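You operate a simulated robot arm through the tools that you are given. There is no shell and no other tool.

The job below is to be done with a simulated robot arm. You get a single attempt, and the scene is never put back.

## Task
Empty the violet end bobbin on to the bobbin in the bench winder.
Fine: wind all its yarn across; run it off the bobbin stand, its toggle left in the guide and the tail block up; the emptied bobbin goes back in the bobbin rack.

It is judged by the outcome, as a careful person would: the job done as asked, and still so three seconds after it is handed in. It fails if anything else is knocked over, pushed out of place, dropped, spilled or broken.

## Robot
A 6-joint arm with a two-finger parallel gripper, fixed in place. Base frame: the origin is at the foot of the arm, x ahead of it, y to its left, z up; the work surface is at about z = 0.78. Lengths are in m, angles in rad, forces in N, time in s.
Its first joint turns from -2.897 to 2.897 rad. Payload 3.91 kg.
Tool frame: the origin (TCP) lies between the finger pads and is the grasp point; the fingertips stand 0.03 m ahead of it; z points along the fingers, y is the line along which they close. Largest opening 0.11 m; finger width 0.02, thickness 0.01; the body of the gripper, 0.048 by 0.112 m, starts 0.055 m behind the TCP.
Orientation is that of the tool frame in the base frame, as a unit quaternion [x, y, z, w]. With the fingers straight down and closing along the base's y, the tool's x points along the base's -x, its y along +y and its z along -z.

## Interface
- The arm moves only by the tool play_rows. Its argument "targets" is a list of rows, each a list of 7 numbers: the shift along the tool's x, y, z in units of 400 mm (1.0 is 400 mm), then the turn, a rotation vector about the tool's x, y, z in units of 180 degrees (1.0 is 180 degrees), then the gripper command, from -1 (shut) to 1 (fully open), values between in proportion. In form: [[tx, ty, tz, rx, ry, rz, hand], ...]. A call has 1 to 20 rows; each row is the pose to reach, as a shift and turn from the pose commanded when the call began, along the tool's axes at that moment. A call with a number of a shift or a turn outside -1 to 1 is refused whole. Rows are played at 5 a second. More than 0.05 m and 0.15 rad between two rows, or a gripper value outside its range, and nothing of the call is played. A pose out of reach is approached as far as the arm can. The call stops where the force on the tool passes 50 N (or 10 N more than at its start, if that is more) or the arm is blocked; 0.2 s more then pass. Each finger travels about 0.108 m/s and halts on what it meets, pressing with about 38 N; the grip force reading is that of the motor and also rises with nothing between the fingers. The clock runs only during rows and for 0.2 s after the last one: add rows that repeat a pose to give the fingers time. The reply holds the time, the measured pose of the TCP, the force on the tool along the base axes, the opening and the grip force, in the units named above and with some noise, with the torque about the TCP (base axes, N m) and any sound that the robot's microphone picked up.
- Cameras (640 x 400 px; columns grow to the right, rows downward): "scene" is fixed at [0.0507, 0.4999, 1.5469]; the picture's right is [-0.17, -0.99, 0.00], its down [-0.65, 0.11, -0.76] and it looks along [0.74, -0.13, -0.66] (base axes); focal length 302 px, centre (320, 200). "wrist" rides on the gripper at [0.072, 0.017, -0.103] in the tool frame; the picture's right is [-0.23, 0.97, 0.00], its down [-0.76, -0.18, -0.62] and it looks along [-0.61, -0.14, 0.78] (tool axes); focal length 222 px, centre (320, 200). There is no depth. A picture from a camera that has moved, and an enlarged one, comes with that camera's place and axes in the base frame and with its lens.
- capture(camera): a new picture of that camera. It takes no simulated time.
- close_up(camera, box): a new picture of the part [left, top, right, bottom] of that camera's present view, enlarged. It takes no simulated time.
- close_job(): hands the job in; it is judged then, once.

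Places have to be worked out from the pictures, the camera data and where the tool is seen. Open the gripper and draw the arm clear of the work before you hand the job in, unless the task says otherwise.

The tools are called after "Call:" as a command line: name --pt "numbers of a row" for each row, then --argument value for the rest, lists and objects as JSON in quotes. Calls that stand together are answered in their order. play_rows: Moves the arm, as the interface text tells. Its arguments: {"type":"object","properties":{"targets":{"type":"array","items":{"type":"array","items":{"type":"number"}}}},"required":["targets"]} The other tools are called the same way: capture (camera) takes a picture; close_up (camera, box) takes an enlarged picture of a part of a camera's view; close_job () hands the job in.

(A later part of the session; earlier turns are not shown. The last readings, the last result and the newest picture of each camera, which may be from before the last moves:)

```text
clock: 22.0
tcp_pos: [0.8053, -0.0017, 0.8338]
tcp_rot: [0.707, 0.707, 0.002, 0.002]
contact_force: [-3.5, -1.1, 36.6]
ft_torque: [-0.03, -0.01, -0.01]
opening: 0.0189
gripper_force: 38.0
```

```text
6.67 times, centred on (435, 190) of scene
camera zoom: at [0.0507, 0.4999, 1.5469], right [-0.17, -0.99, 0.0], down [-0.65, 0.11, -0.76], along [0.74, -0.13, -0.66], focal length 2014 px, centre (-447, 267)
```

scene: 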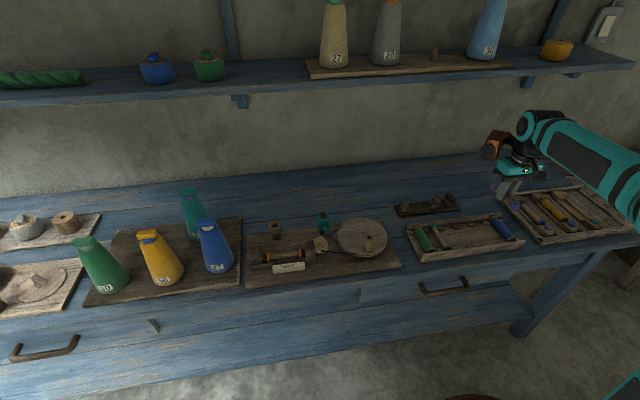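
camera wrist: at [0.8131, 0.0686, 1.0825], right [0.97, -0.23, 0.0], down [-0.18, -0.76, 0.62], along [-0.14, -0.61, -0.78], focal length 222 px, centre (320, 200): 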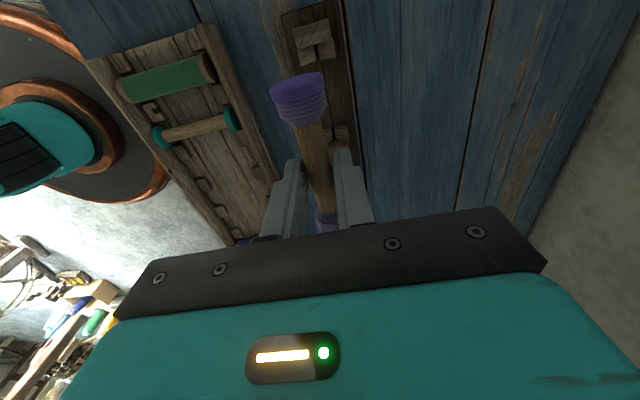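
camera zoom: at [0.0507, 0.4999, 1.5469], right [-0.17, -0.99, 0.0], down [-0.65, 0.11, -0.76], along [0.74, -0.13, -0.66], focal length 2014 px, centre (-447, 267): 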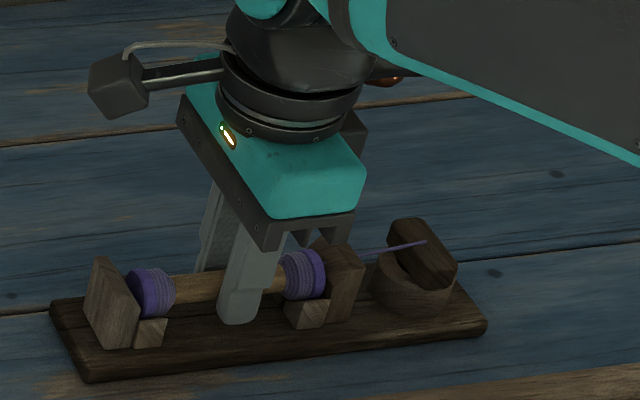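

Seated (force 37 N down). I relieve the press slightly, open to about 40 mm, and rise straight up.

Call:
play_rows --pt "0 0 -0.006 0 0 0 -1" --pt "0 0 -0.006 0 0 0 -1" --pt "0 0 -0.006 0 0 0 -0.5" --pt "0 0 -0.006 0 0 0 -0.2" --pt "0 0 -0.006 0 0 0 -0.2" --pt "0 0 -0.05 0 0 0 -0.2" --pt "0 0 -0.1 0 0 0 -0.2" --pt "0 0 -0.2 0 0 0 -0.2" --pt "0 0 -0.3 0 0 0 -0.2"

Call:
capture --camera "wrist"

Call:
close_up --camera "wrist" --box '[220, 40, 420, 240]'

Call:
close_up --camera "scene" --box '[395, 165, 475, 225]'

```text
clock: 24.0
tcp_pos: [0.8068, -0.0001, 0.9524]
tcp_rot: [0.708, 0.707, 0.001, 0.0]
contact_force: [-0.1, 0.1, -0.2]
ft_torque: [0.01, 0.0, -0.01]
opening: 0.044
gripper_force: 0.1
```

```text
taken
camera wrist: at [0.8239, 0.0716, 1.0558], right [0.97, -0.23, 0.0], down [-0.18, -0.76, 0.62], along [-0.14, -0.61, -0.78], focal length 222 px, centre (320, 200)
```

wrist: 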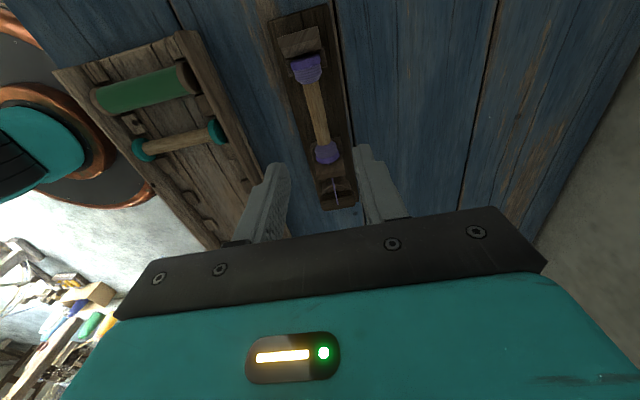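

```text
2.00 times, centred on (320, 140) of wrist
camera zoom: at [0.8239, 0.0716, 1.0558], right [0.97, -0.23, 0.0], down [-0.18, -0.76, 0.62], along [-0.14, -0.61, -0.78], focal length 444 px, centre (320, 320)
```

zoom: 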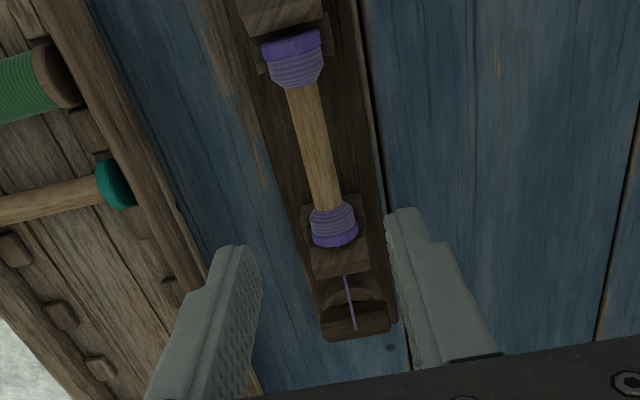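

```text
6.67 times, centred on (435, 195) of scene
camera zoom: at [0.0507, 0.4999, 1.5469], right [-0.17, -0.99, 0.0], down [-0.65, 0.11, -0.76], along [0.74, -0.13, -0.66], focal length 2014 px, centre (-447, 233)
```

zoom: 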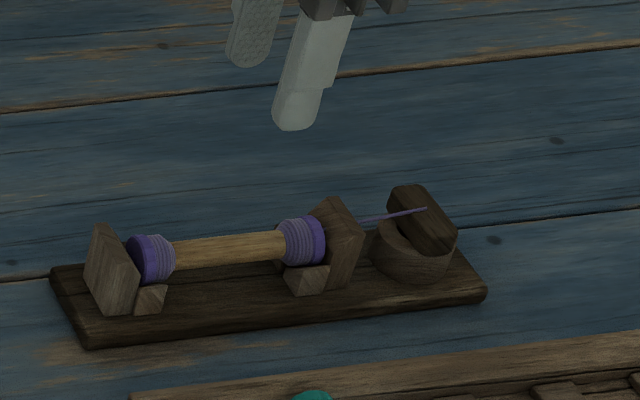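

The bobbin rests in the cradle with yarn to the toggle. I move above the toggle near (0.80, -0.108) and look at its shape.

Call:
play_rows --pt "-0.1 0 0.0 0 0 0 0" --pt "-0.2 -0.005 0.0 0 0 0 0.2" --pt "-0.27 -0.01 0.03 0 0 0 0.2" --pt "-0.27 -0.01 0.06 0 0 0 0.2" --pt "-0.27 -0.01 0.06 0 0 0 0.2"

Call:
capture --camera "wrist"

Call:
close_up --camera "wrist" --box '[240, 60, 400, 200]'

Call:
close_up --camera "scene" --box '[425, 180, 465, 215]'

```text
clock: 25.2
tcp_pos: [0.8017, -0.1089, 0.9269]
tcp_rot: [0.707, 0.707, 0.0, 0.0]
contact_force: [0.9, 0.0, 0.1]
ft_torque: [-0.03, -0.02, 0.01]
opening: 0.0661
gripper_force: 0.0
```

```text
taken
camera wrist: at [0.818, -0.0379, 1.0308], right [0.97, -0.23, 0.0], down [-0.18, -0.76, 0.62], along [-0.14, -0.61, -0.78], focal length 222 px, centre (320, 200)
```

wrist: 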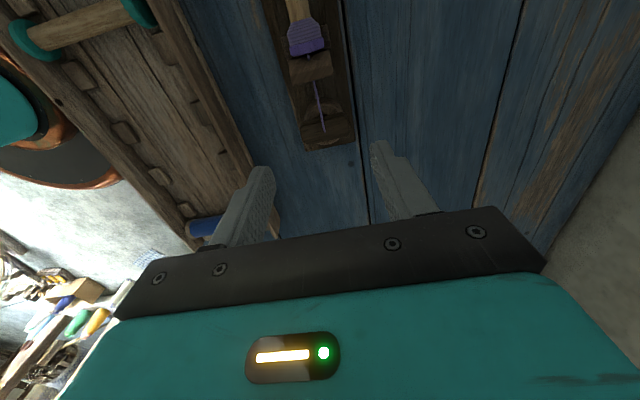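

```text
2.86 times, centred on (320, 130) of wrist
camera zoom: at [0.818, -0.0379, 1.0308], right [0.97, -0.23, 0.0], down [-0.18, -0.76, 0.62], along [-0.14, -0.61, -0.78], focal length 635 px, centre (320, 400)
```

zoom: 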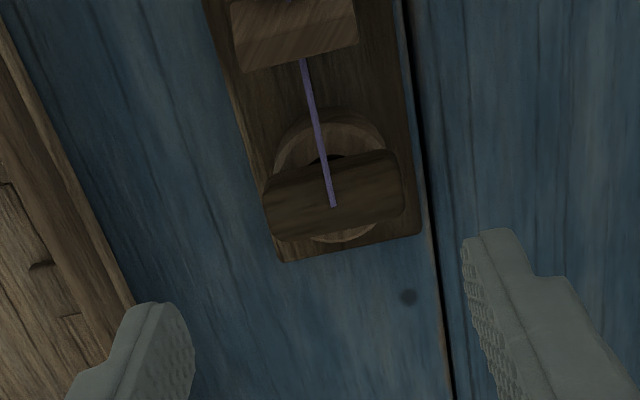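

```text
11.43 times, centred on (445, 198) of scene
camera zoom: at [0.0507, 0.4999, 1.5469], right [-0.17, -0.99, 0.0], down [-0.65, 0.11, -0.76], along [0.74, -0.13, -0.66], focal length 3453 px, centre (-1109, 229)
```

zoom: 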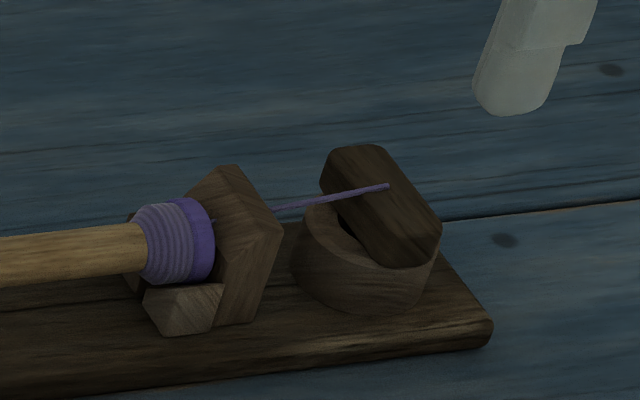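

The toggle is a bar along x, about 43 mm long, lying across the cup at about (0.805, -0.115) with its top near z≈0.825. The yarn leaves it in +y, so gripping the bar ends along x keeps the fingers off the yarn. I descend part way and check.

Call:
play_rows --pt "-0.0125 0.009 0.0 0 0 0 0.2" --pt "-0.0125 0.009 0.06 0 0 0 0.2" --pt "-0.0125 0.009 0.12 0 0 0 0.2" --pt "-0.0125 0.009 0.12 0 0 0 0.2"

Call:
close_up --camera "wrist" --box '[220, 60, 420, 220]'

Call:
close_up --camera "scene" --box '[415, 165, 475, 215]'

```text
clock: 26.2
tcp_pos: [0.8038, -0.1154, 0.8804]
tcp_rot: [0.707, 0.707, 0.0, 0.0]
contact_force: [-0.1, -0.4, -0.6]
ft_torque: [-0.03, -0.01, 0.0]
opening: 0.0656
gripper_force: 0.1
```

```text
2.50 times, centred on (320, 140) of wrist
camera zoom: at [0.8204, -0.0438, 0.9839], right [0.97, -0.23, 0.0], down [-0.18, -0.76, 0.62], along [-0.14, -0.61, -0.78], focal length 555 px, centre (320, 350)
```

zoom: 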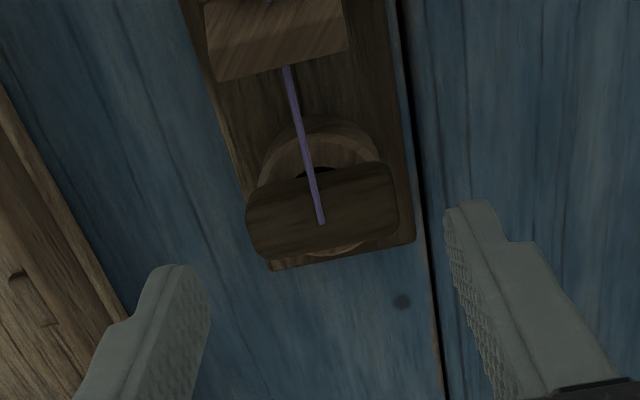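

```text
8.00 times, centred on (445, 190) of scene
camera zoom: at [0.0507, 0.4999, 1.5469], right [-0.17, -0.99, 0.0], down [-0.65, 0.11, -0.76], along [0.74, -0.13, -0.66], focal length 2417 px, centre (-680, 280)
```

zoom: 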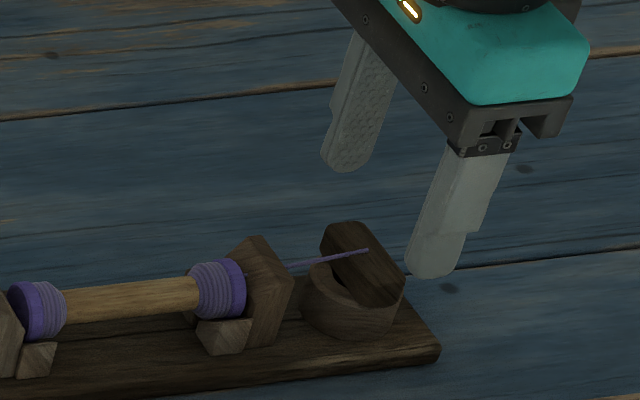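

Centred within about 1 mm. I descend so that the fingertips reach the bar's underside, then close on its ends.

Call:
play_rows --pt "0 0.002 0.05 0 0 0 0.2" --pt "0 0.002 0.094 0 0 0 0.2" --pt "0 0.002 0.094 0 0 0 0.0" --pt "0 0.002 0.094 0 0 0 -0.2" --pt "0 0.002 0.094 0 0 0 -0.4" --pt "0 0.002 0.094 0 0 0 -0.6" --pt "0 0.002 0.094 0 0 0 -0.6"

Call:
close_up --camera "wrist" --box '[220, 60, 420, 220]'

Call:
close_up --camera "scene" --box '[415, 165, 475, 215]'

```text
clock: 27.8
tcp_pos: [0.8062, -0.1168, 0.8425]
tcp_rot: [0.707, 0.707, 0.0, 0.001]
contact_force: [-19.3, 0.6, -5.3]
ft_torque: [-0.09, 0.46, -0.02]
opening: 0.0446
gripper_force: 37.8
```

```text
2.50 times, centred on (320, 140) of wrist
camera zoom: at [0.8228, -0.045, 0.9465], right [0.97, -0.23, 0.0], down [-0.18, -0.76, 0.62], along [-0.14, -0.61, -0.78], focal length 555 px, centre (320, 350)
```

zoom: 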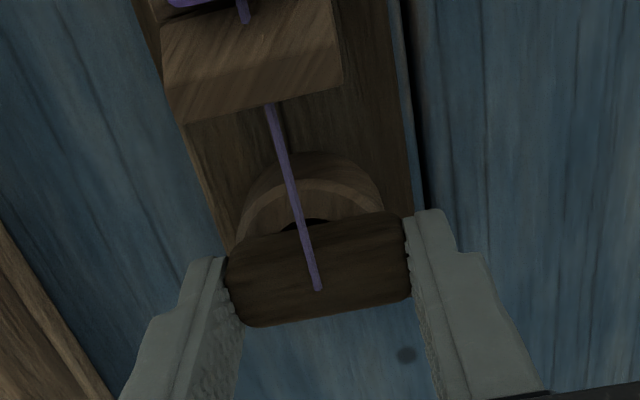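

```text
8.00 times, centred on (445, 190) of scene
camera zoom: at [0.0507, 0.4999, 1.5469], right [-0.17, -0.99, 0.0], down [-0.65, 0.11, -0.76], along [0.74, -0.13, -0.66], focal length 2417 px, centre (-680, 280)
```

zoom: 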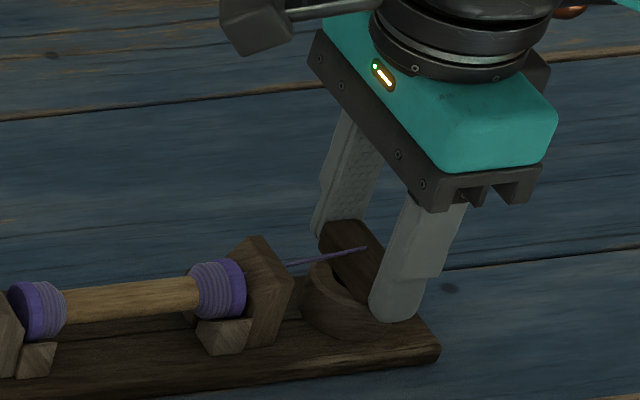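

Gripped on the ends (44.6 mm), with a 19 N side load in -x from a slight off-centre. I ease 1 mm toward -x, tighten, and lift.

Call:
play_rows --pt "0 -0.002 0.0 0 0 0 -0.6" --pt "0 -0.004 0.0 0 0 0 -1" --pt "0 -0.004 0.0 0 0 0 -1"

Call:
play_rows --pt "0 0 -0.02 0 0 0 -1" --pt "0 0 -0.04 0 0 0 -1" --pt "0 0 -0.06 0 0 0 -1" --pt "0 0 -0.1 0 0 0 -1" --pt "0 0 -0.15 0 0 0 -1" --pt "0 0 -0.15 0 0 0 -1"

Call:
close_up --camera "wrist" --box '[220, 60, 420, 220]'

Call:
close_up --camera "scene" --box '[395, 145, 475, 215]'

```text
clock: 28.6
tcp_pos: [0.8041, -0.1154, 0.8441]
tcp_rot: [0.707, 0.707, 0.0, 0.0]
contact_force: [-0.1, 0.6, 0.1]
ft_torque: [0.0, -0.03, -0.04]
opening: 0.044
gripper_force: 38.4
```

```text
clock: 30.0
tcp_pos: [0.8039, -0.1157, 0.9024]
tcp_rot: [0.707, 0.708, 0.0, 0.0]
contact_force: [-1.1, 0.3, 0.1]
ft_torque: [-0.01, -0.01, 0.03]
opening: 0.0442
gripper_force: 37.4
```

```text
2.50 times, centred on (320, 140) of wrist
camera zoom: at [0.8208, -0.0442, 1.0048], right [0.97, -0.23, 0.0], down [-0.18, -0.76, 0.62], along [-0.14, -0.61, -0.78], focal length 555 px, centre (320, 350)
```

zoom: 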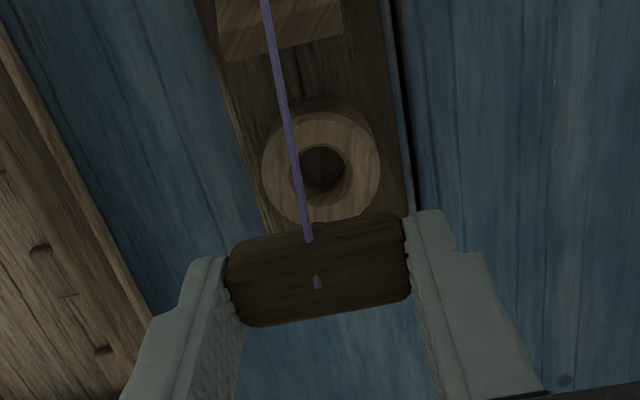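

```text
5.71 times, centred on (435, 180) of scene
camera zoom: at [0.0507, 0.4999, 1.5469], right [-0.17, -0.99, 0.0], down [-0.65, 0.11, -0.76], along [0.74, -0.13, -0.66], focal length 1726 px, centre (-337, 314)
```

zoom: 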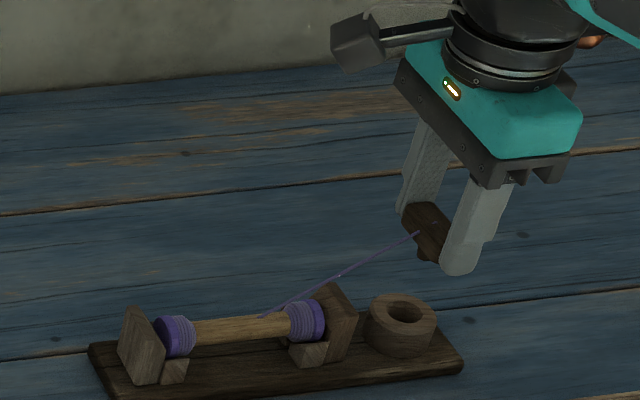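

The toggle with its plug is lifted and the yarn follows. Three views put the winder's guide hole at (0.742, 0.528), rim z≈0.853. I carry the toggle there at a safe height.

Call:
play_rows --pt "0.0 0 -0.08 0 0 0 -1" --pt "0.1 -0.01 -0.16 0 0 0 -1" --pt "0.2 -0.02 -0.18 0 0 0 -1" --pt "0.3 -0.03 -0.18 0 0 0 -1" --pt "0.4 -0.04 -0.18 0 0 0 -1" --pt "0.5 -0.05 -0.18 0 0 0 -1" --pt "0.6 -0.06 -0.18 0 0 0 -1" --pt "0.7 -0.07 -0.18 0 0 0 -1" --pt "0.8 -0.08 -0.18 0 0 0 -1"

Call:
play_rows --pt "0.1 -0.01 0 0 0 0 -1" --pt "0.2 -0.02 0 0 0 0 -1" --pt "0.3 -0.03 0 0 0 0 -1" --pt "0.4 -0.04 0 0 0 0 -1" --pt "0.5 -0.05 0 0 0 0 -1" --pt "0.6 -0.06 0 0 0 0 -1" --pt "0.7 -0.07 0 0 0 0 -1" --pt "0.75 -0.074 0 0 0 0 -1" --pt "0.75 -0.074 0 0 0 0 -1"

Call:
capture --camera "wrist"

Call:
close_up --camera "wrist" --box '[220, 60, 420, 220]'

Call:
capture --camera "scene"

```text
refused: row 2 steps farther than a row can; nothing moved
```

```text
clock: 32.0
tcp_pos: [0.7775, 0.1871, 0.9008]
tcp_rot: [0.707, 0.707, 0.0, 0.0]
contact_force: [-0.4, 0.0, 0.6]
ft_torque: [-0.01, 0.0, 0.02]
opening: 0.0444
gripper_force: 38.1
```

```text
taken
camera wrist: at [0.7933, 0.2588, 1.0049], right [0.97, -0.23, 0.0], down [-0.18, -0.76, 0.62], along [-0.14, -0.61, -0.78], focal length 222 px, centre (320, 200)
```

wrist: 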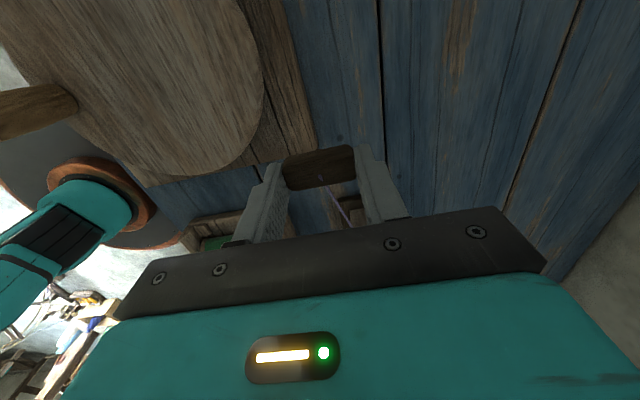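

```text
2.50 times, centred on (320, 140) of wrist
camera zoom: at [0.7933, 0.2588, 1.0049], right [0.97, -0.23, 0.0], down [-0.18, -0.76, 0.62], along [-0.14, -0.61, -0.78], focal length 555 px, centre (320, 350)
```

zoom: 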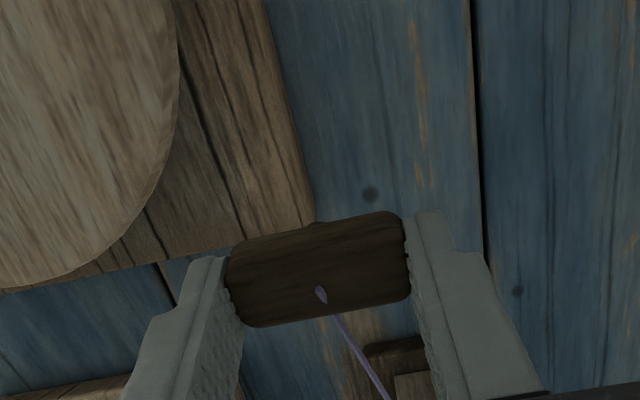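

```text
taken
```

scene: 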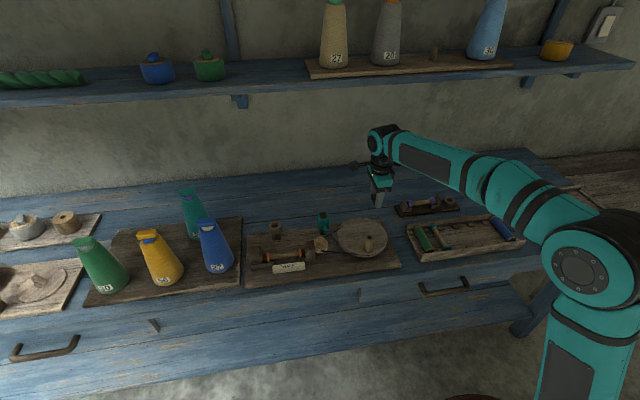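

The first call was refused for step size, and the second moved safely to (0.777, 0.187, 0.90). I raise and continue to above the guide.

Call:
play_rows --pt "0.0 0 -0.1 0 0 0 -1" --pt "0.05 -0.01 -0.18 0 0 0 -1" --pt "0.15 -0.02 -0.18 0 0 0 -1" --pt "0.25 -0.03 -0.18 0 0 0 -1" --pt "0.35 -0.04 -0.18 0 0 0 -1" --pt "0.45 -0.05 -0.18 0 0 0 -1" --pt "0.55 -0.06 -0.18 0 0 0 -1" --pt "0.65 -0.07 -0.18 0 0 0 -1" --pt "0.75 -0.08 -0.18 0 0 0 -1" --pt "0.8525 -0.089 -0.18 0 0 0 -1" --pt "0.8525 -0.089 -0.18 0 0 0 -1"

Call:
capture --camera "wrist"

Call:
close_up --camera "wrist" --box '[220, 60, 420, 220]'

Call:
capture --camera "scene"

Call:
close_up --camera "scene" --box '[230, 150, 350, 250]'

```text
clock: 34.4
tcp_pos: [0.7405, 0.5295, 0.9762]
tcp_rot: [0.707, 0.707, -0.001, 0.001]
contact_force: [0.0, 0.2, 0.2]
ft_torque: [0.03, -0.02, -0.01]
opening: 0.0444
gripper_force: 37.9
```

```text
taken
camera wrist: at [0.7554, 0.6014, 1.0799], right [0.97, -0.23, 0.0], down [-0.18, -0.76, 0.62], along [-0.14, -0.61, -0.78], focal length 222 px, centre (320, 200)
```

wrist: 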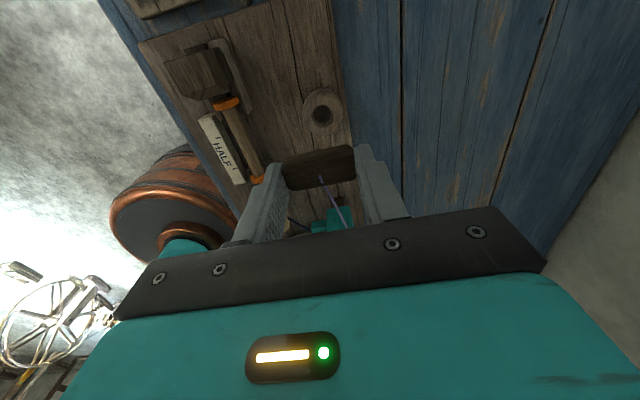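

```text
2.50 times, centred on (320, 140) of wrist
camera zoom: at [0.7554, 0.6014, 1.0799], right [0.97, -0.23, 0.0], down [-0.18, -0.76, 0.62], along [-0.14, -0.61, -0.78], focal length 555 px, centre (320, 350)
```

zoom: 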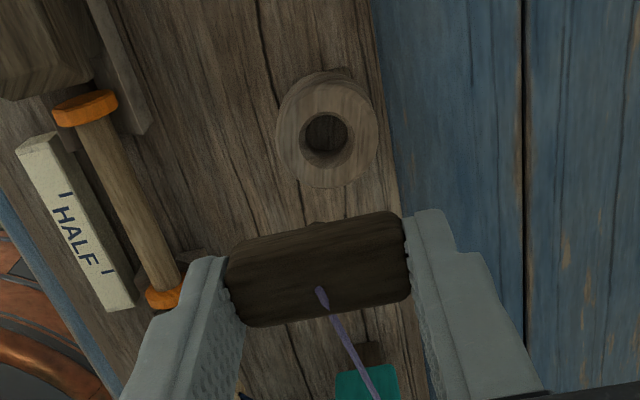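

```text
taken
```

scene: 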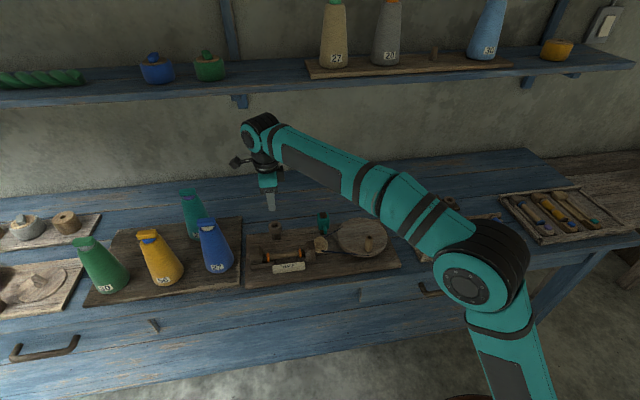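

```text
4.00 times, centred on (290, 200) of scene
camera zoom: at [0.0507, 0.4999, 1.5469], right [-0.17, -0.99, 0.0], down [-0.65, 0.11, -0.76], along [0.74, -0.13, -0.66], focal length 1208 px, centre (440, 200)
```

zoom: 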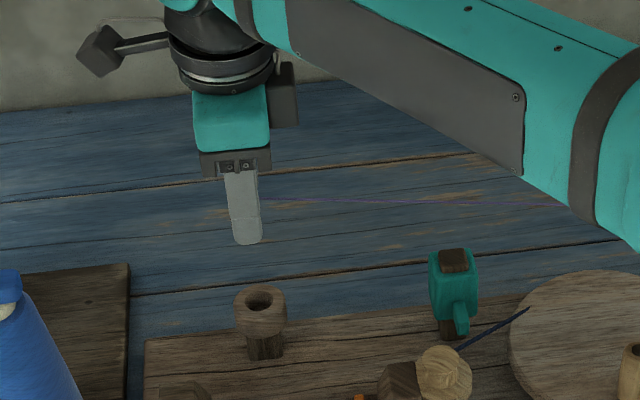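

Guide hole is about 2 mm further in +x than the toggle. I correct and descend to just above the rim.

Call:
play_rows --pt "0.001 0.005 0.05 0 0 0 -1" --pt "0.001 0.005 0.1 0 0 0 -1" --pt "0.001 0.005 0.155 0 0 0 -1" --pt "0.001 0.005 0.155 0 0 0 -1"

Call:
close_up --camera "wrist" --box '[220, 60, 420, 220]'

Call:
close_up --camera "scene" --box '[245, 190, 305, 245]'

```text
clock: 35.4
tcp_pos: [0.7415, 0.5271, 0.9126]
tcp_rot: [0.707, 0.707, -0.001, 0.0]
contact_force: [0.6, -0.7, -0.4]
ft_torque: [-0.02, 0.0, 0.02]
opening: 0.044
gripper_force: 38.0
```

```text
2.50 times, centred on (320, 140) of wrist
camera zoom: at [0.7578, 0.5993, 1.0165], right [0.97, -0.23, 0.0], down [-0.18, -0.76, 0.62], along [-0.14, -0.61, -0.78], focal length 555 px, centre (320, 350)
```

zoom: 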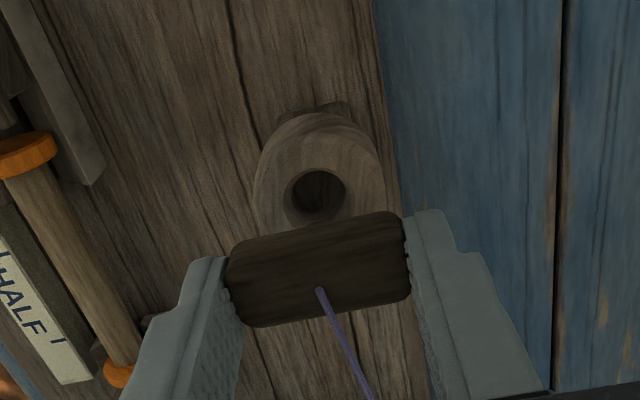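

```text
7.27 times, centred on (275, 218) of scene
camera zoom: at [0.0507, 0.4999, 1.5469], right [-0.17, -0.99, 0.0], down [-0.65, 0.11, -0.76], along [0.74, -0.13, -0.66], focal length 2197 px, centre (647, 73)
```

zoom: 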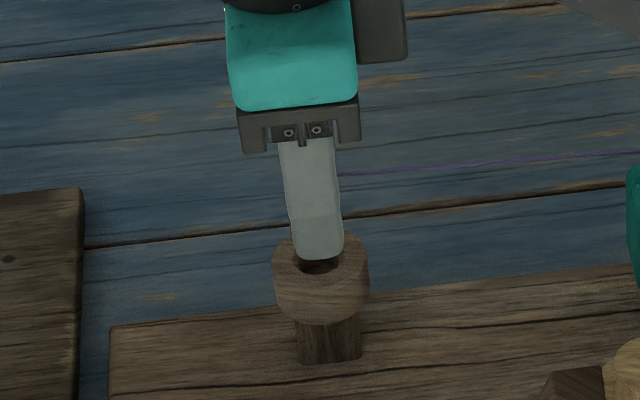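

Both views suggest the hole is about 2 mm further in +y. I correct and lower in small steps, monitoring force.

Call:
play_rows --pt "0.005 0.001 0.0 0 0 0 -1" --pt "0.005 0.001 0.015 0 0 0 -1" --pt "0.005 0.001 0.03 0 0 0 -1" --pt "0.005 0.001 0.04 0 0 0 -1" --pt "0.005 0.001 0.04 0 0 0 -1"

Call:
close_up --camera "wrist" --box '[220, 60, 420, 220]'

Call:
close_up --camera "scene" --box '[245, 190, 305, 245]'

```text
clock: 36.6
tcp_pos: [0.7413, 0.5291, 0.8965]
tcp_rot: [0.707, 0.707, 0.0, 0.0]
contact_force: [-0.1, -0.2, -0.5]
ft_torque: [0.0, 0.02, 0.03]
opening: 0.0442
gripper_force: 37.9
```

```text
2.50 times, centred on (320, 140) of wrist
camera zoom: at [0.7582, 0.6006, 0.9998], right [0.97, -0.23, 0.0], down [-0.18, -0.76, 0.62], along [-0.14, -0.61, -0.78], focal length 555 px, centre (320, 350)
```

zoom: 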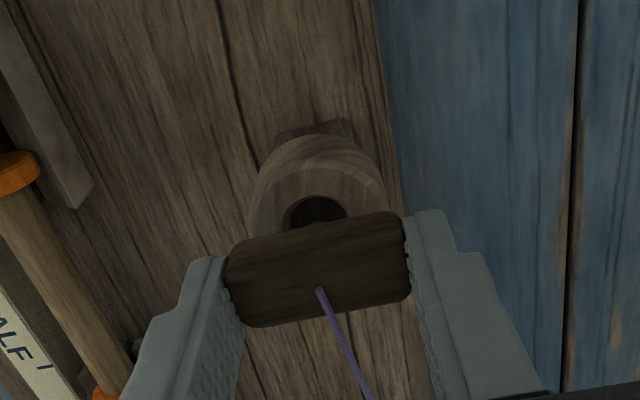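

```text
7.27 times, centred on (275, 218) of scene
camera zoom: at [0.0507, 0.4999, 1.5469], right [-0.17, -0.99, 0.0], down [-0.65, 0.11, -0.76], along [0.74, -0.13, -0.66], focal length 2197 px, centre (647, 73)
```

zoom: 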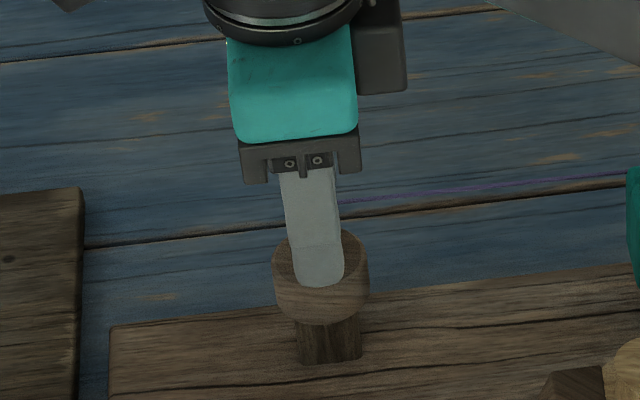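

No contact yet. I continue lowering.

Call:
play_rows --pt "0 0 0.01 0 0 0 -1" --pt "0 0 0.02 0 0 0 -1" --pt "0 0 0.02 0 0 0 -1"

Call:
close_up --camera "wrist" --box '[220, 60, 420, 220]'

Call:
close_up --camera "scene" --box '[245, 190, 305, 245]'

```text
clock: 37.4
tcp_pos: [0.7405, 0.5296, 0.8872]
tcp_rot: [0.707, 0.707, 0.0, 0.0]
contact_force: [0.6, 0.1, 0.3]
ft_torque: [0.0, -0.03, 0.0]
opening: 0.0439
gripper_force: 38.0
```

```text
2.50 times, centred on (320, 140) of wrist
camera zoom: at [0.7575, 0.6003, 0.9912], right [0.97, -0.23, 0.0], down [-0.18, -0.76, 0.62], along [-0.14, -0.61, -0.78], focal length 555 px, centre (320, 350)
```

zoom: 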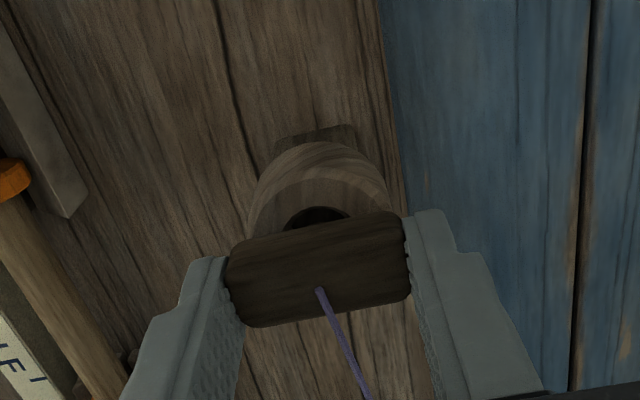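

```text
7.27 times, centred on (275, 218) of scene
camera zoom: at [0.0507, 0.4999, 1.5469], right [-0.17, -0.99, 0.0], down [-0.65, 0.11, -0.76], along [0.74, -0.13, -0.66], focal length 2197 px, centre (647, 73)
```

zoom: 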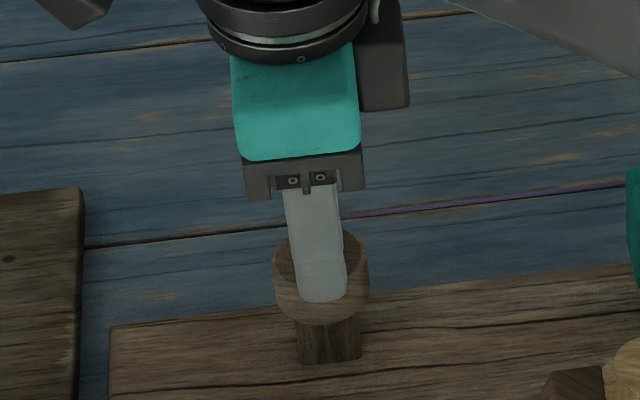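

Close to seated, judging by the earlier seated view. I lower a few more millimetres.

Call:
play_rows --pt "0 0 0.005 0 0 0 -1" --pt "0 0 0.01 0 0 0 -1" --pt "0 0 0.01 0 0 0 -1"

Call:
play_rows --pt "0 0 0.005 0 0 0 -1" --pt "0 0 0.01 0 0 0 -1" --pt "0 0 0.01 0 0 0 -1"

Call:
close_up --camera "wrist" --box '[220, 60, 420, 220]'

```text
clock: 38.2
tcp_pos: [0.7409, 0.5292, 0.883]
tcp_rot: [0.707, 0.707, 0.0, 0.0]
contact_force: [-1.0, -0.6, -0.4]
ft_torque: [0.02, 0.02, 0.0]
opening: 0.0445
gripper_force: 37.7
```

```text
clock: 39.0
tcp_pos: [0.742, 0.528, 0.881]
tcp_rot: [0.707, 0.707, 0.001, 0.001]
contact_force: [2.1, 2.0, 7.1]
ft_torque: [0.09, -0.07, 0.0]
opening: 0.0439
gripper_force: 37.8
```

```text
2.50 times, centred on (320, 140) of wrist
camera zoom: at [0.758, 0.5995, 0.9844], right [0.97, -0.23, 0.0], down [-0.18, -0.76, 0.62], along [-0.14, -0.61, -0.78], focal length 555 px, centre (320, 350)
```

zoom: 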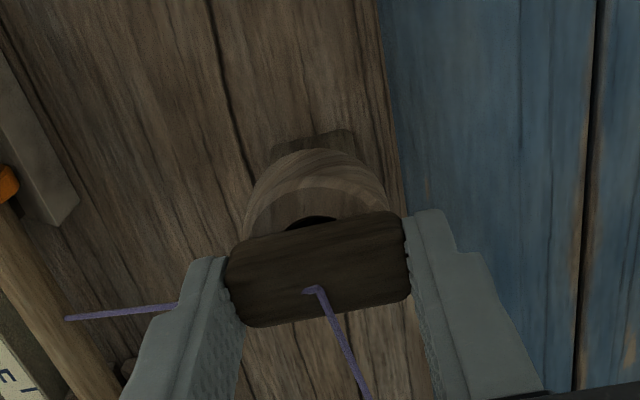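

Contact at 7 N, and the yarn now runs on from the toggle to the winder bobbin, so it is in the guide. I release and rise.

Call:
play_rows --pt "0 0 0 0 0 0 -0.3" --pt "0 0 0 0 0 0 0.0" --pt "0 0 0 0 0 0 0.1" --pt "0 0 -0.03 0 0 0 0.1" --pt "0 0 -0.08 0 0 0 0.1" --pt "0 0 -0.16 0 0 0 0.1" --pt "0 0 -0.24 0 0 0 0.1"

Call:
capture --camera "wrist"

Call:
close_up --camera "wrist" --box '[180, 20, 420, 200]'

Call:
close_up --camera "scene" --box '[240, 190, 400, 290]'

```text
clock: 40.6
tcp_pos: [0.7388, 0.5288, 0.9756]
tcp_rot: [0.707, 0.707, -0.002, 0.0]
contact_force: [-0.2, 1.1, -0.2]
ft_torque: [0.0, 0.03, 0.01]
opening: 0.0605
gripper_force: 0.2
```

```text
taken
camera wrist: at [0.7551, 0.6002, 1.0791], right [0.97, -0.23, 0.0], down [-0.18, -0.76, 0.62], along [-0.14, -0.61, -0.78], focal length 222 px, centre (320, 200)
```

wrist: 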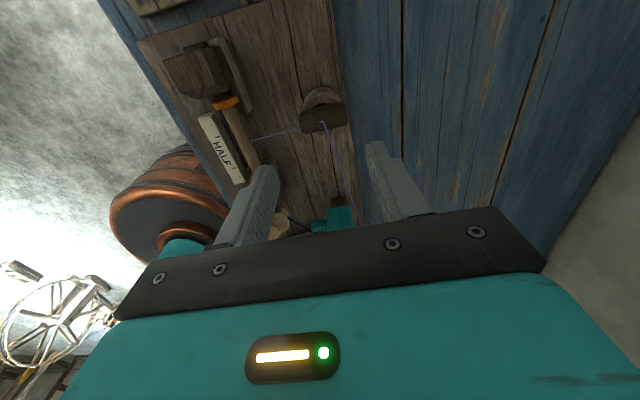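

```text
2.22 times, centred on (300, 110) of wrist
camera zoom: at [0.7551, 0.6002, 1.0791], right [0.97, -0.23, 0.0], down [-0.18, -0.76, 0.62], along [-0.14, -0.61, -0.78], focal length 494 px, centre (364, 400)
```

zoom: 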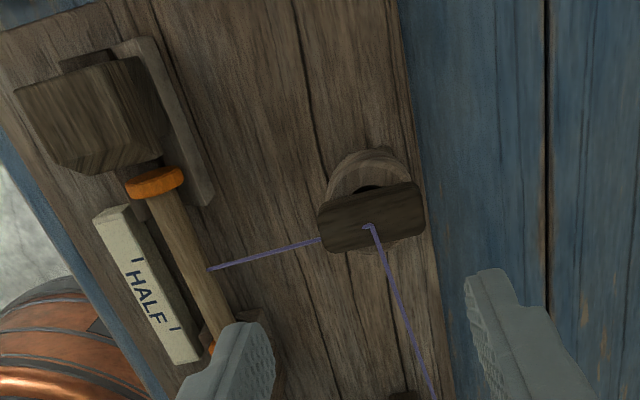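

```text
4.00 times, centred on (320, 240) of scene
camera zoom: at [0.0507, 0.4999, 1.5469], right [-0.17, -0.99, 0.0], down [-0.65, 0.11, -0.76], along [0.74, -0.13, -0.66], focal length 1208 px, centre (320, 40)
```

zoom: 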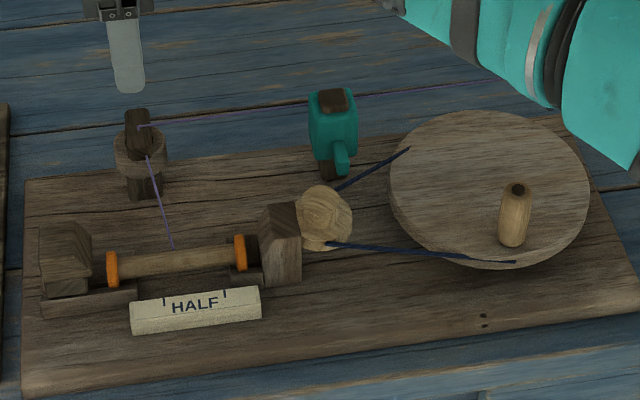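

Toggle is seated, and yarn runs stand → guide → winder bobbin. The tail block (about y 0.573–0.618, x≈0.645) still has a gap of about 12 mm to the bobbin. I'll grip it by its sides, but the camera must face away from the blue cone, so I first turn the tool back by 180° at safe height.

Call:
play_rows --pt "0 0 -0.04 0 0 -0.0417 0.1" --pt "-0.02 -0.02 -0.05 0 0 -0.0833 0.1" --pt "-0.03 -0.04 -0.05 0 0 -0.125 0.1" --pt "-0.04 -0.06 -0.05 0 0 -0.1667 0.1" --pt "-0.05 -0.08 -0.05 0 0 -0.2083 0.1" --pt "-0.05 -0.1 -0.05 0 0 -0.25 0.1" --pt "-0.05 -0.12 -0.05 0 0 -0.2917 0.1" --pt "-0.05 -0.14 -0.05 0 0 -0.3333 0.1" --pt "-0.05 -0.15 -0.05 0 0 -0.375 0.1" --pt "-0.05 -0.16 -0.05 0 0 -0.4167 0.1" --pt "-0.05 -0.17 -0.05 0 0 -0.4583 0.1" --pt "-0.05 -0.17 -0.05 0 0 -0.5 0.1"

```text
clock: 43.2
tcp_pos: [0.6743, 0.5082, 0.9964]
tcp_rot: [-0.001, 1.0, -0.001, 0.0]
contact_force: [-0.3, 0.8, -0.1]
ft_torque: [-0.01, -0.01, -0.02]
opening: 0.0603
gripper_force: 0.1
```

Back at the neutral orientation. I continue another quarter turn so the camera ends on the -y side.

Call:
play_rows --pt "0.01 0.01 0 0 0 -0.0417 0.1" --pt "0.02 0.02 0 0 0 -0.0833 0.1" --pt "0.03 0.03 0 0 0 -0.125 0.1" --pt "0.04 0.04 0 0 0 -0.1667 0.2" --pt "0.05 0.05 0 0 0 -0.2083 0.3" --pt "0.06 0.06 0 0 0 -0.25 0.4" --pt "0.065 0.07 0 0 0 -0.2917 0.5" --pt "0.065 0.08 0 0 0 -0.3333 0.5" --pt "0.065 0.09 0 0 0 -0.375 0.5" --pt "0.065 0.1 0 0 0 -0.4167 0.5" --pt "0.065 0.11 0 0 0 -0.4583 0.5" --pt "0.065 0.12 0 0 0 -0.5 0.5" --pt "0.065 0.12 0 0 0 -0.5 0.5"

Call:
capture --camera "wrist"

Call:
close_up --camera "wrist" --box '[220, 40, 420, 210]'

Call:
capture --camera "scene"

```text
clock: 46.0
tcp_pos: [0.6478, 0.5571, 0.9957]
tcp_rot: [0.708, -0.707, 0.0, 0.0]
contact_force: [0.2, 0.1, -0.2]
ft_torque: [0.02, 0.02, -0.02]
opening: 0.0827
gripper_force: 0.0
```

```text
taken
camera wrist: at [0.6304, 0.4847, 1.0997], right [-0.97, 0.23, 0.0], down [0.18, 0.76, 0.62], along [0.14, 0.61, -0.78], focal length 222 px, centre (320, 200)
```

wrist: 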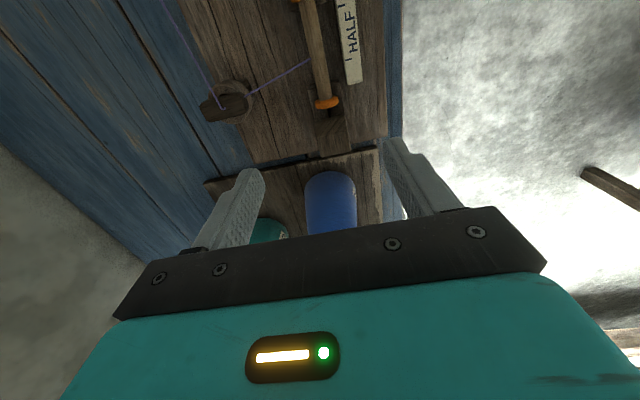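

```text
2.35 times, centred on (320, 125) of wrist
camera zoom: at [0.6304, 0.4847, 1.0997], right [-0.97, 0.23, 0.0], down [0.18, 0.76, 0.62], along [0.14, 0.61, -0.78], focal length 523 px, centre (320, 376)
```

zoom: 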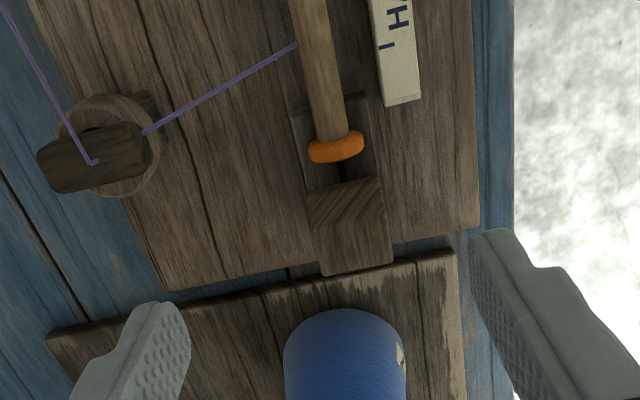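

```text
taken
```

scene: 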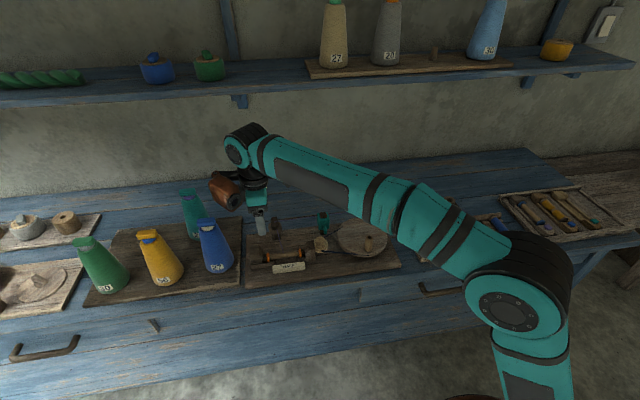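

I have a clear view of the tail block: centre x≈0.640, y≈0.59, about 37 mm wide, with a gap to the orange flange. Before descending next to the blue cone I check the arm's wrist clearance with a close-up.

Call:
close_up --camera "scene" --box '[170, 110, 330, 290]'

```text
2.22 times, centred on (250, 200) of scene
camera zoom: at [0.0507, 0.4999, 1.5469], right [-0.17, -0.99, 0.0], down [-0.65, 0.11, -0.76], along [0.74, -0.13, -0.66], focal length 671 px, centre (476, 200)
```

zoom: 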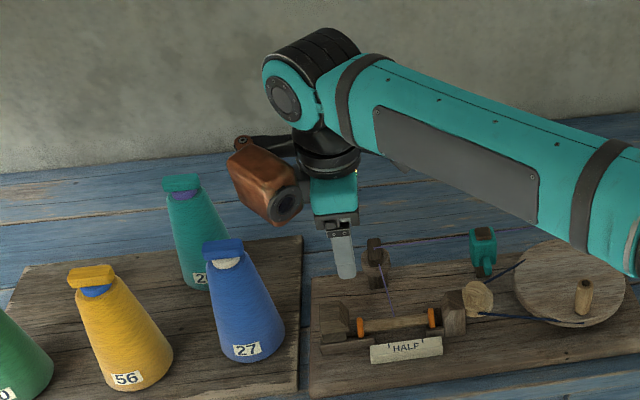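

A brown box on the gripper opposite the camera would hit the blue cone in this orientation. The neutral orientation is safer: I can hook the tail block's outer face with the +y finger and pull it in. First I look closely at the block's shape.

Call:
close_up --camera "wrist" --box '[290, 70, 370, 180]'

Call:
close_up --camera "scene" --box '[240, 235, 320, 285]'

```text
3.64 times, centred on (330, 125) of wrist
camera zoom: at [0.6304, 0.4847, 1.0997], right [-0.97, 0.23, 0.0], down [0.18, 0.76, 0.62], along [0.14, 0.61, -0.78], focal length 808 px, centre (284, 473)
```

zoom: 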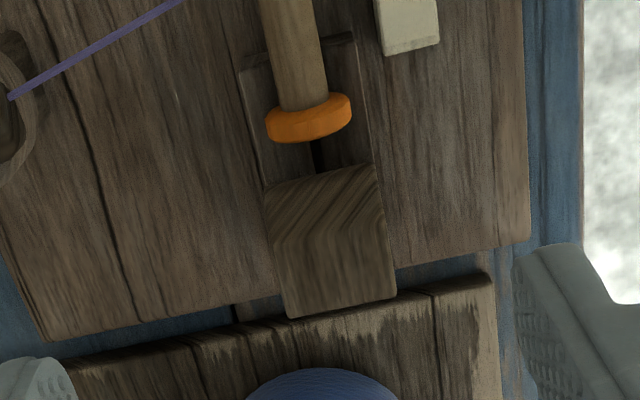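

```text
8.00 times, centred on (280, 260) of scene
camera zoom: at [0.0507, 0.4999, 1.5469], right [-0.17, -0.99, 0.0], down [-0.65, 0.11, -0.76], along [0.74, -0.13, -0.66], focal length 2417 px, centre (640, -280)
```

zoom: 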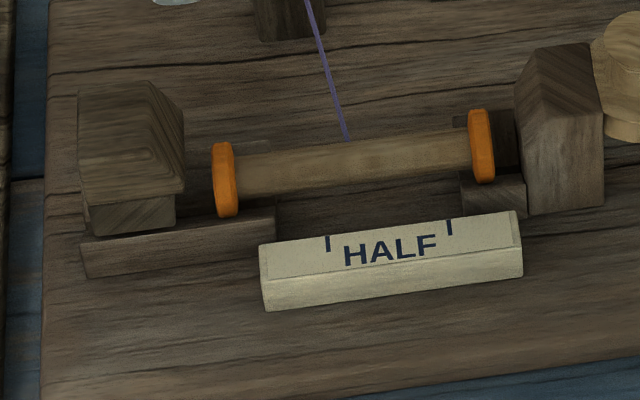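

The tail block spans roughly y 0.569–0.61, top z≈0.855, and the bobbin's outer flange face is at about y 0.56. I rotate back to neutral with the gripper fully open, to hook the block's outer face with the +y finger.

Call:
play_rows --pt "0 0 0 0 0 0.0417 0.6" --pt "-0.002 -0.005 0 0 0 0.0833 0.7" --pt "-0.004 -0.01 0 0 0 0.125 0.8" --pt "-0.006 -0.015 0 0 0 0.1667 0.9" --pt "-0.008 -0.02 0 0 0 0.2083 1" --pt "-0.01 -0.025 0 0 0 0.25 1" --pt "-0.012 -0.03 0 0 0 0.2917 1" --pt "-0.014 -0.035 0 0 0 0.3333 1" --pt "-0.016 -0.035 0 0 0 0.375 1" --pt "-0.018 -0.035 0 0 0 0.4167 1" --pt "-0.02 -0.035 0 0 0 0.4583 1" --pt "-0.0225 -0.035 0 0 0 0.5 1" --pt "-0.0225 -0.035 0 0 0 0.5 1"

Call:
close_up --camera "wrist" --box '[200, 40, 460, 210]'

Call:
close_up --camera "scene" --box '[170, 110, 330, 290]'

```text
clock: 48.8
tcp_pos: [0.6611, 0.5653, 0.9964]
tcp_rot: [0.001, 1.0, -0.001, 0.0]
contact_force: [0.5, -0.1, -0.2]
ft_torque: [0.0, -0.01, 0.01]
opening: 0.1101
gripper_force: 0.0
```

```text
2.35 times, centred on (330, 125) of wrist
camera zoom: at [0.5882, 0.5817, 1.0996], right [0.23, 0.97, 0.0], down [0.76, -0.18, 0.62], along [0.61, -0.14, -0.78], focal length 523 px, centre (296, 376)
```

zoom: 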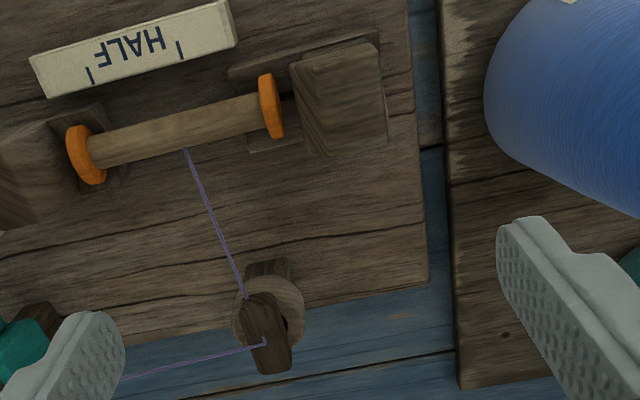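

```text
2.22 times, centred on (250, 200) of scene
camera zoom: at [0.0507, 0.4999, 1.5469], right [-0.17, -0.99, 0.0], down [-0.65, 0.11, -0.76], along [0.74, -0.13, -0.66], focal length 671 px, centre (476, 200)
```

zoom: 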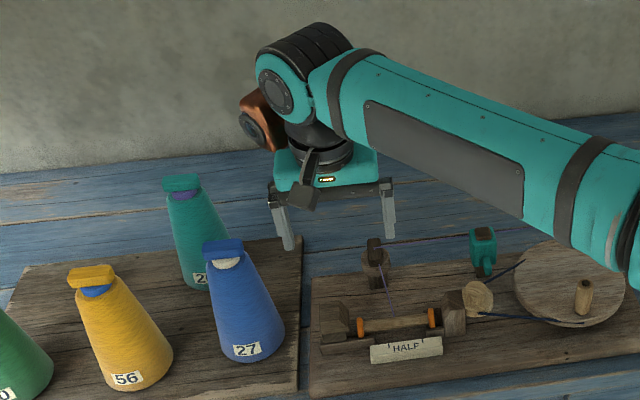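

The block spans x 0.620–0.659, y 0.572–0.607, and the +y finger's inner face is at about y 0.620 with roughly 2 cm to the cone. I descend beside the block.

Call:
play_rows --pt "0 0 0.1 0 0 0 1" --pt "0 0 0.2 0 0 0 1" --pt "0 0 0.26 0 0 0 1" --pt "0 0 0.29 0 0 0 1" --pt "0 0 0.29 0 0 0 1"

Call:
capture --camera "wrist"

Call:
close_up --camera "scene" --box '[190, 180, 330, 285]'

```text
clock: 50.0
tcp_pos: [0.6656, 0.5655, 0.8775]
tcp_rot: [0.0, 1.0, 0.0, 0.0]
contact_force: [-0.3, 0.0, 0.0]
ft_torque: [-0.01, -0.01, -0.01]
opening: 0.1102
gripper_force: 0.1
```

```text
taken
camera wrist: at [0.592, 0.5822, 0.9819], right [0.23, 0.97, 0.0], down [0.76, -0.18, 0.62], along [0.61, -0.14, -0.78], focal length 222 px, centre (320, 200)
```

wrist: 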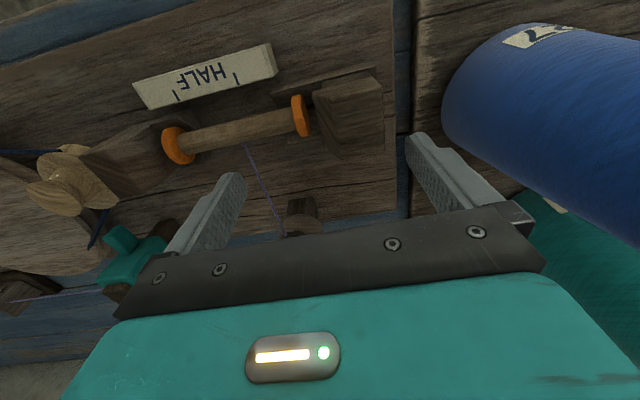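

```text
3.81 times, centred on (260, 232) of scene
camera zoom: at [0.0507, 0.4999, 1.5469], right [-0.17, -0.99, 0.0], down [-0.65, 0.11, -0.76], along [0.74, -0.13, -0.66], focal length 1151 px, centre (549, 76)
```

zoom: 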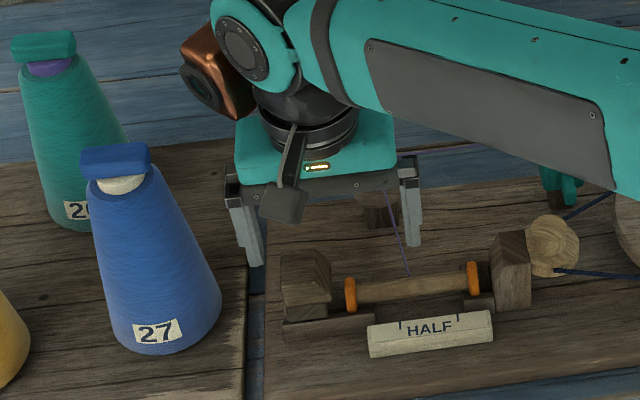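

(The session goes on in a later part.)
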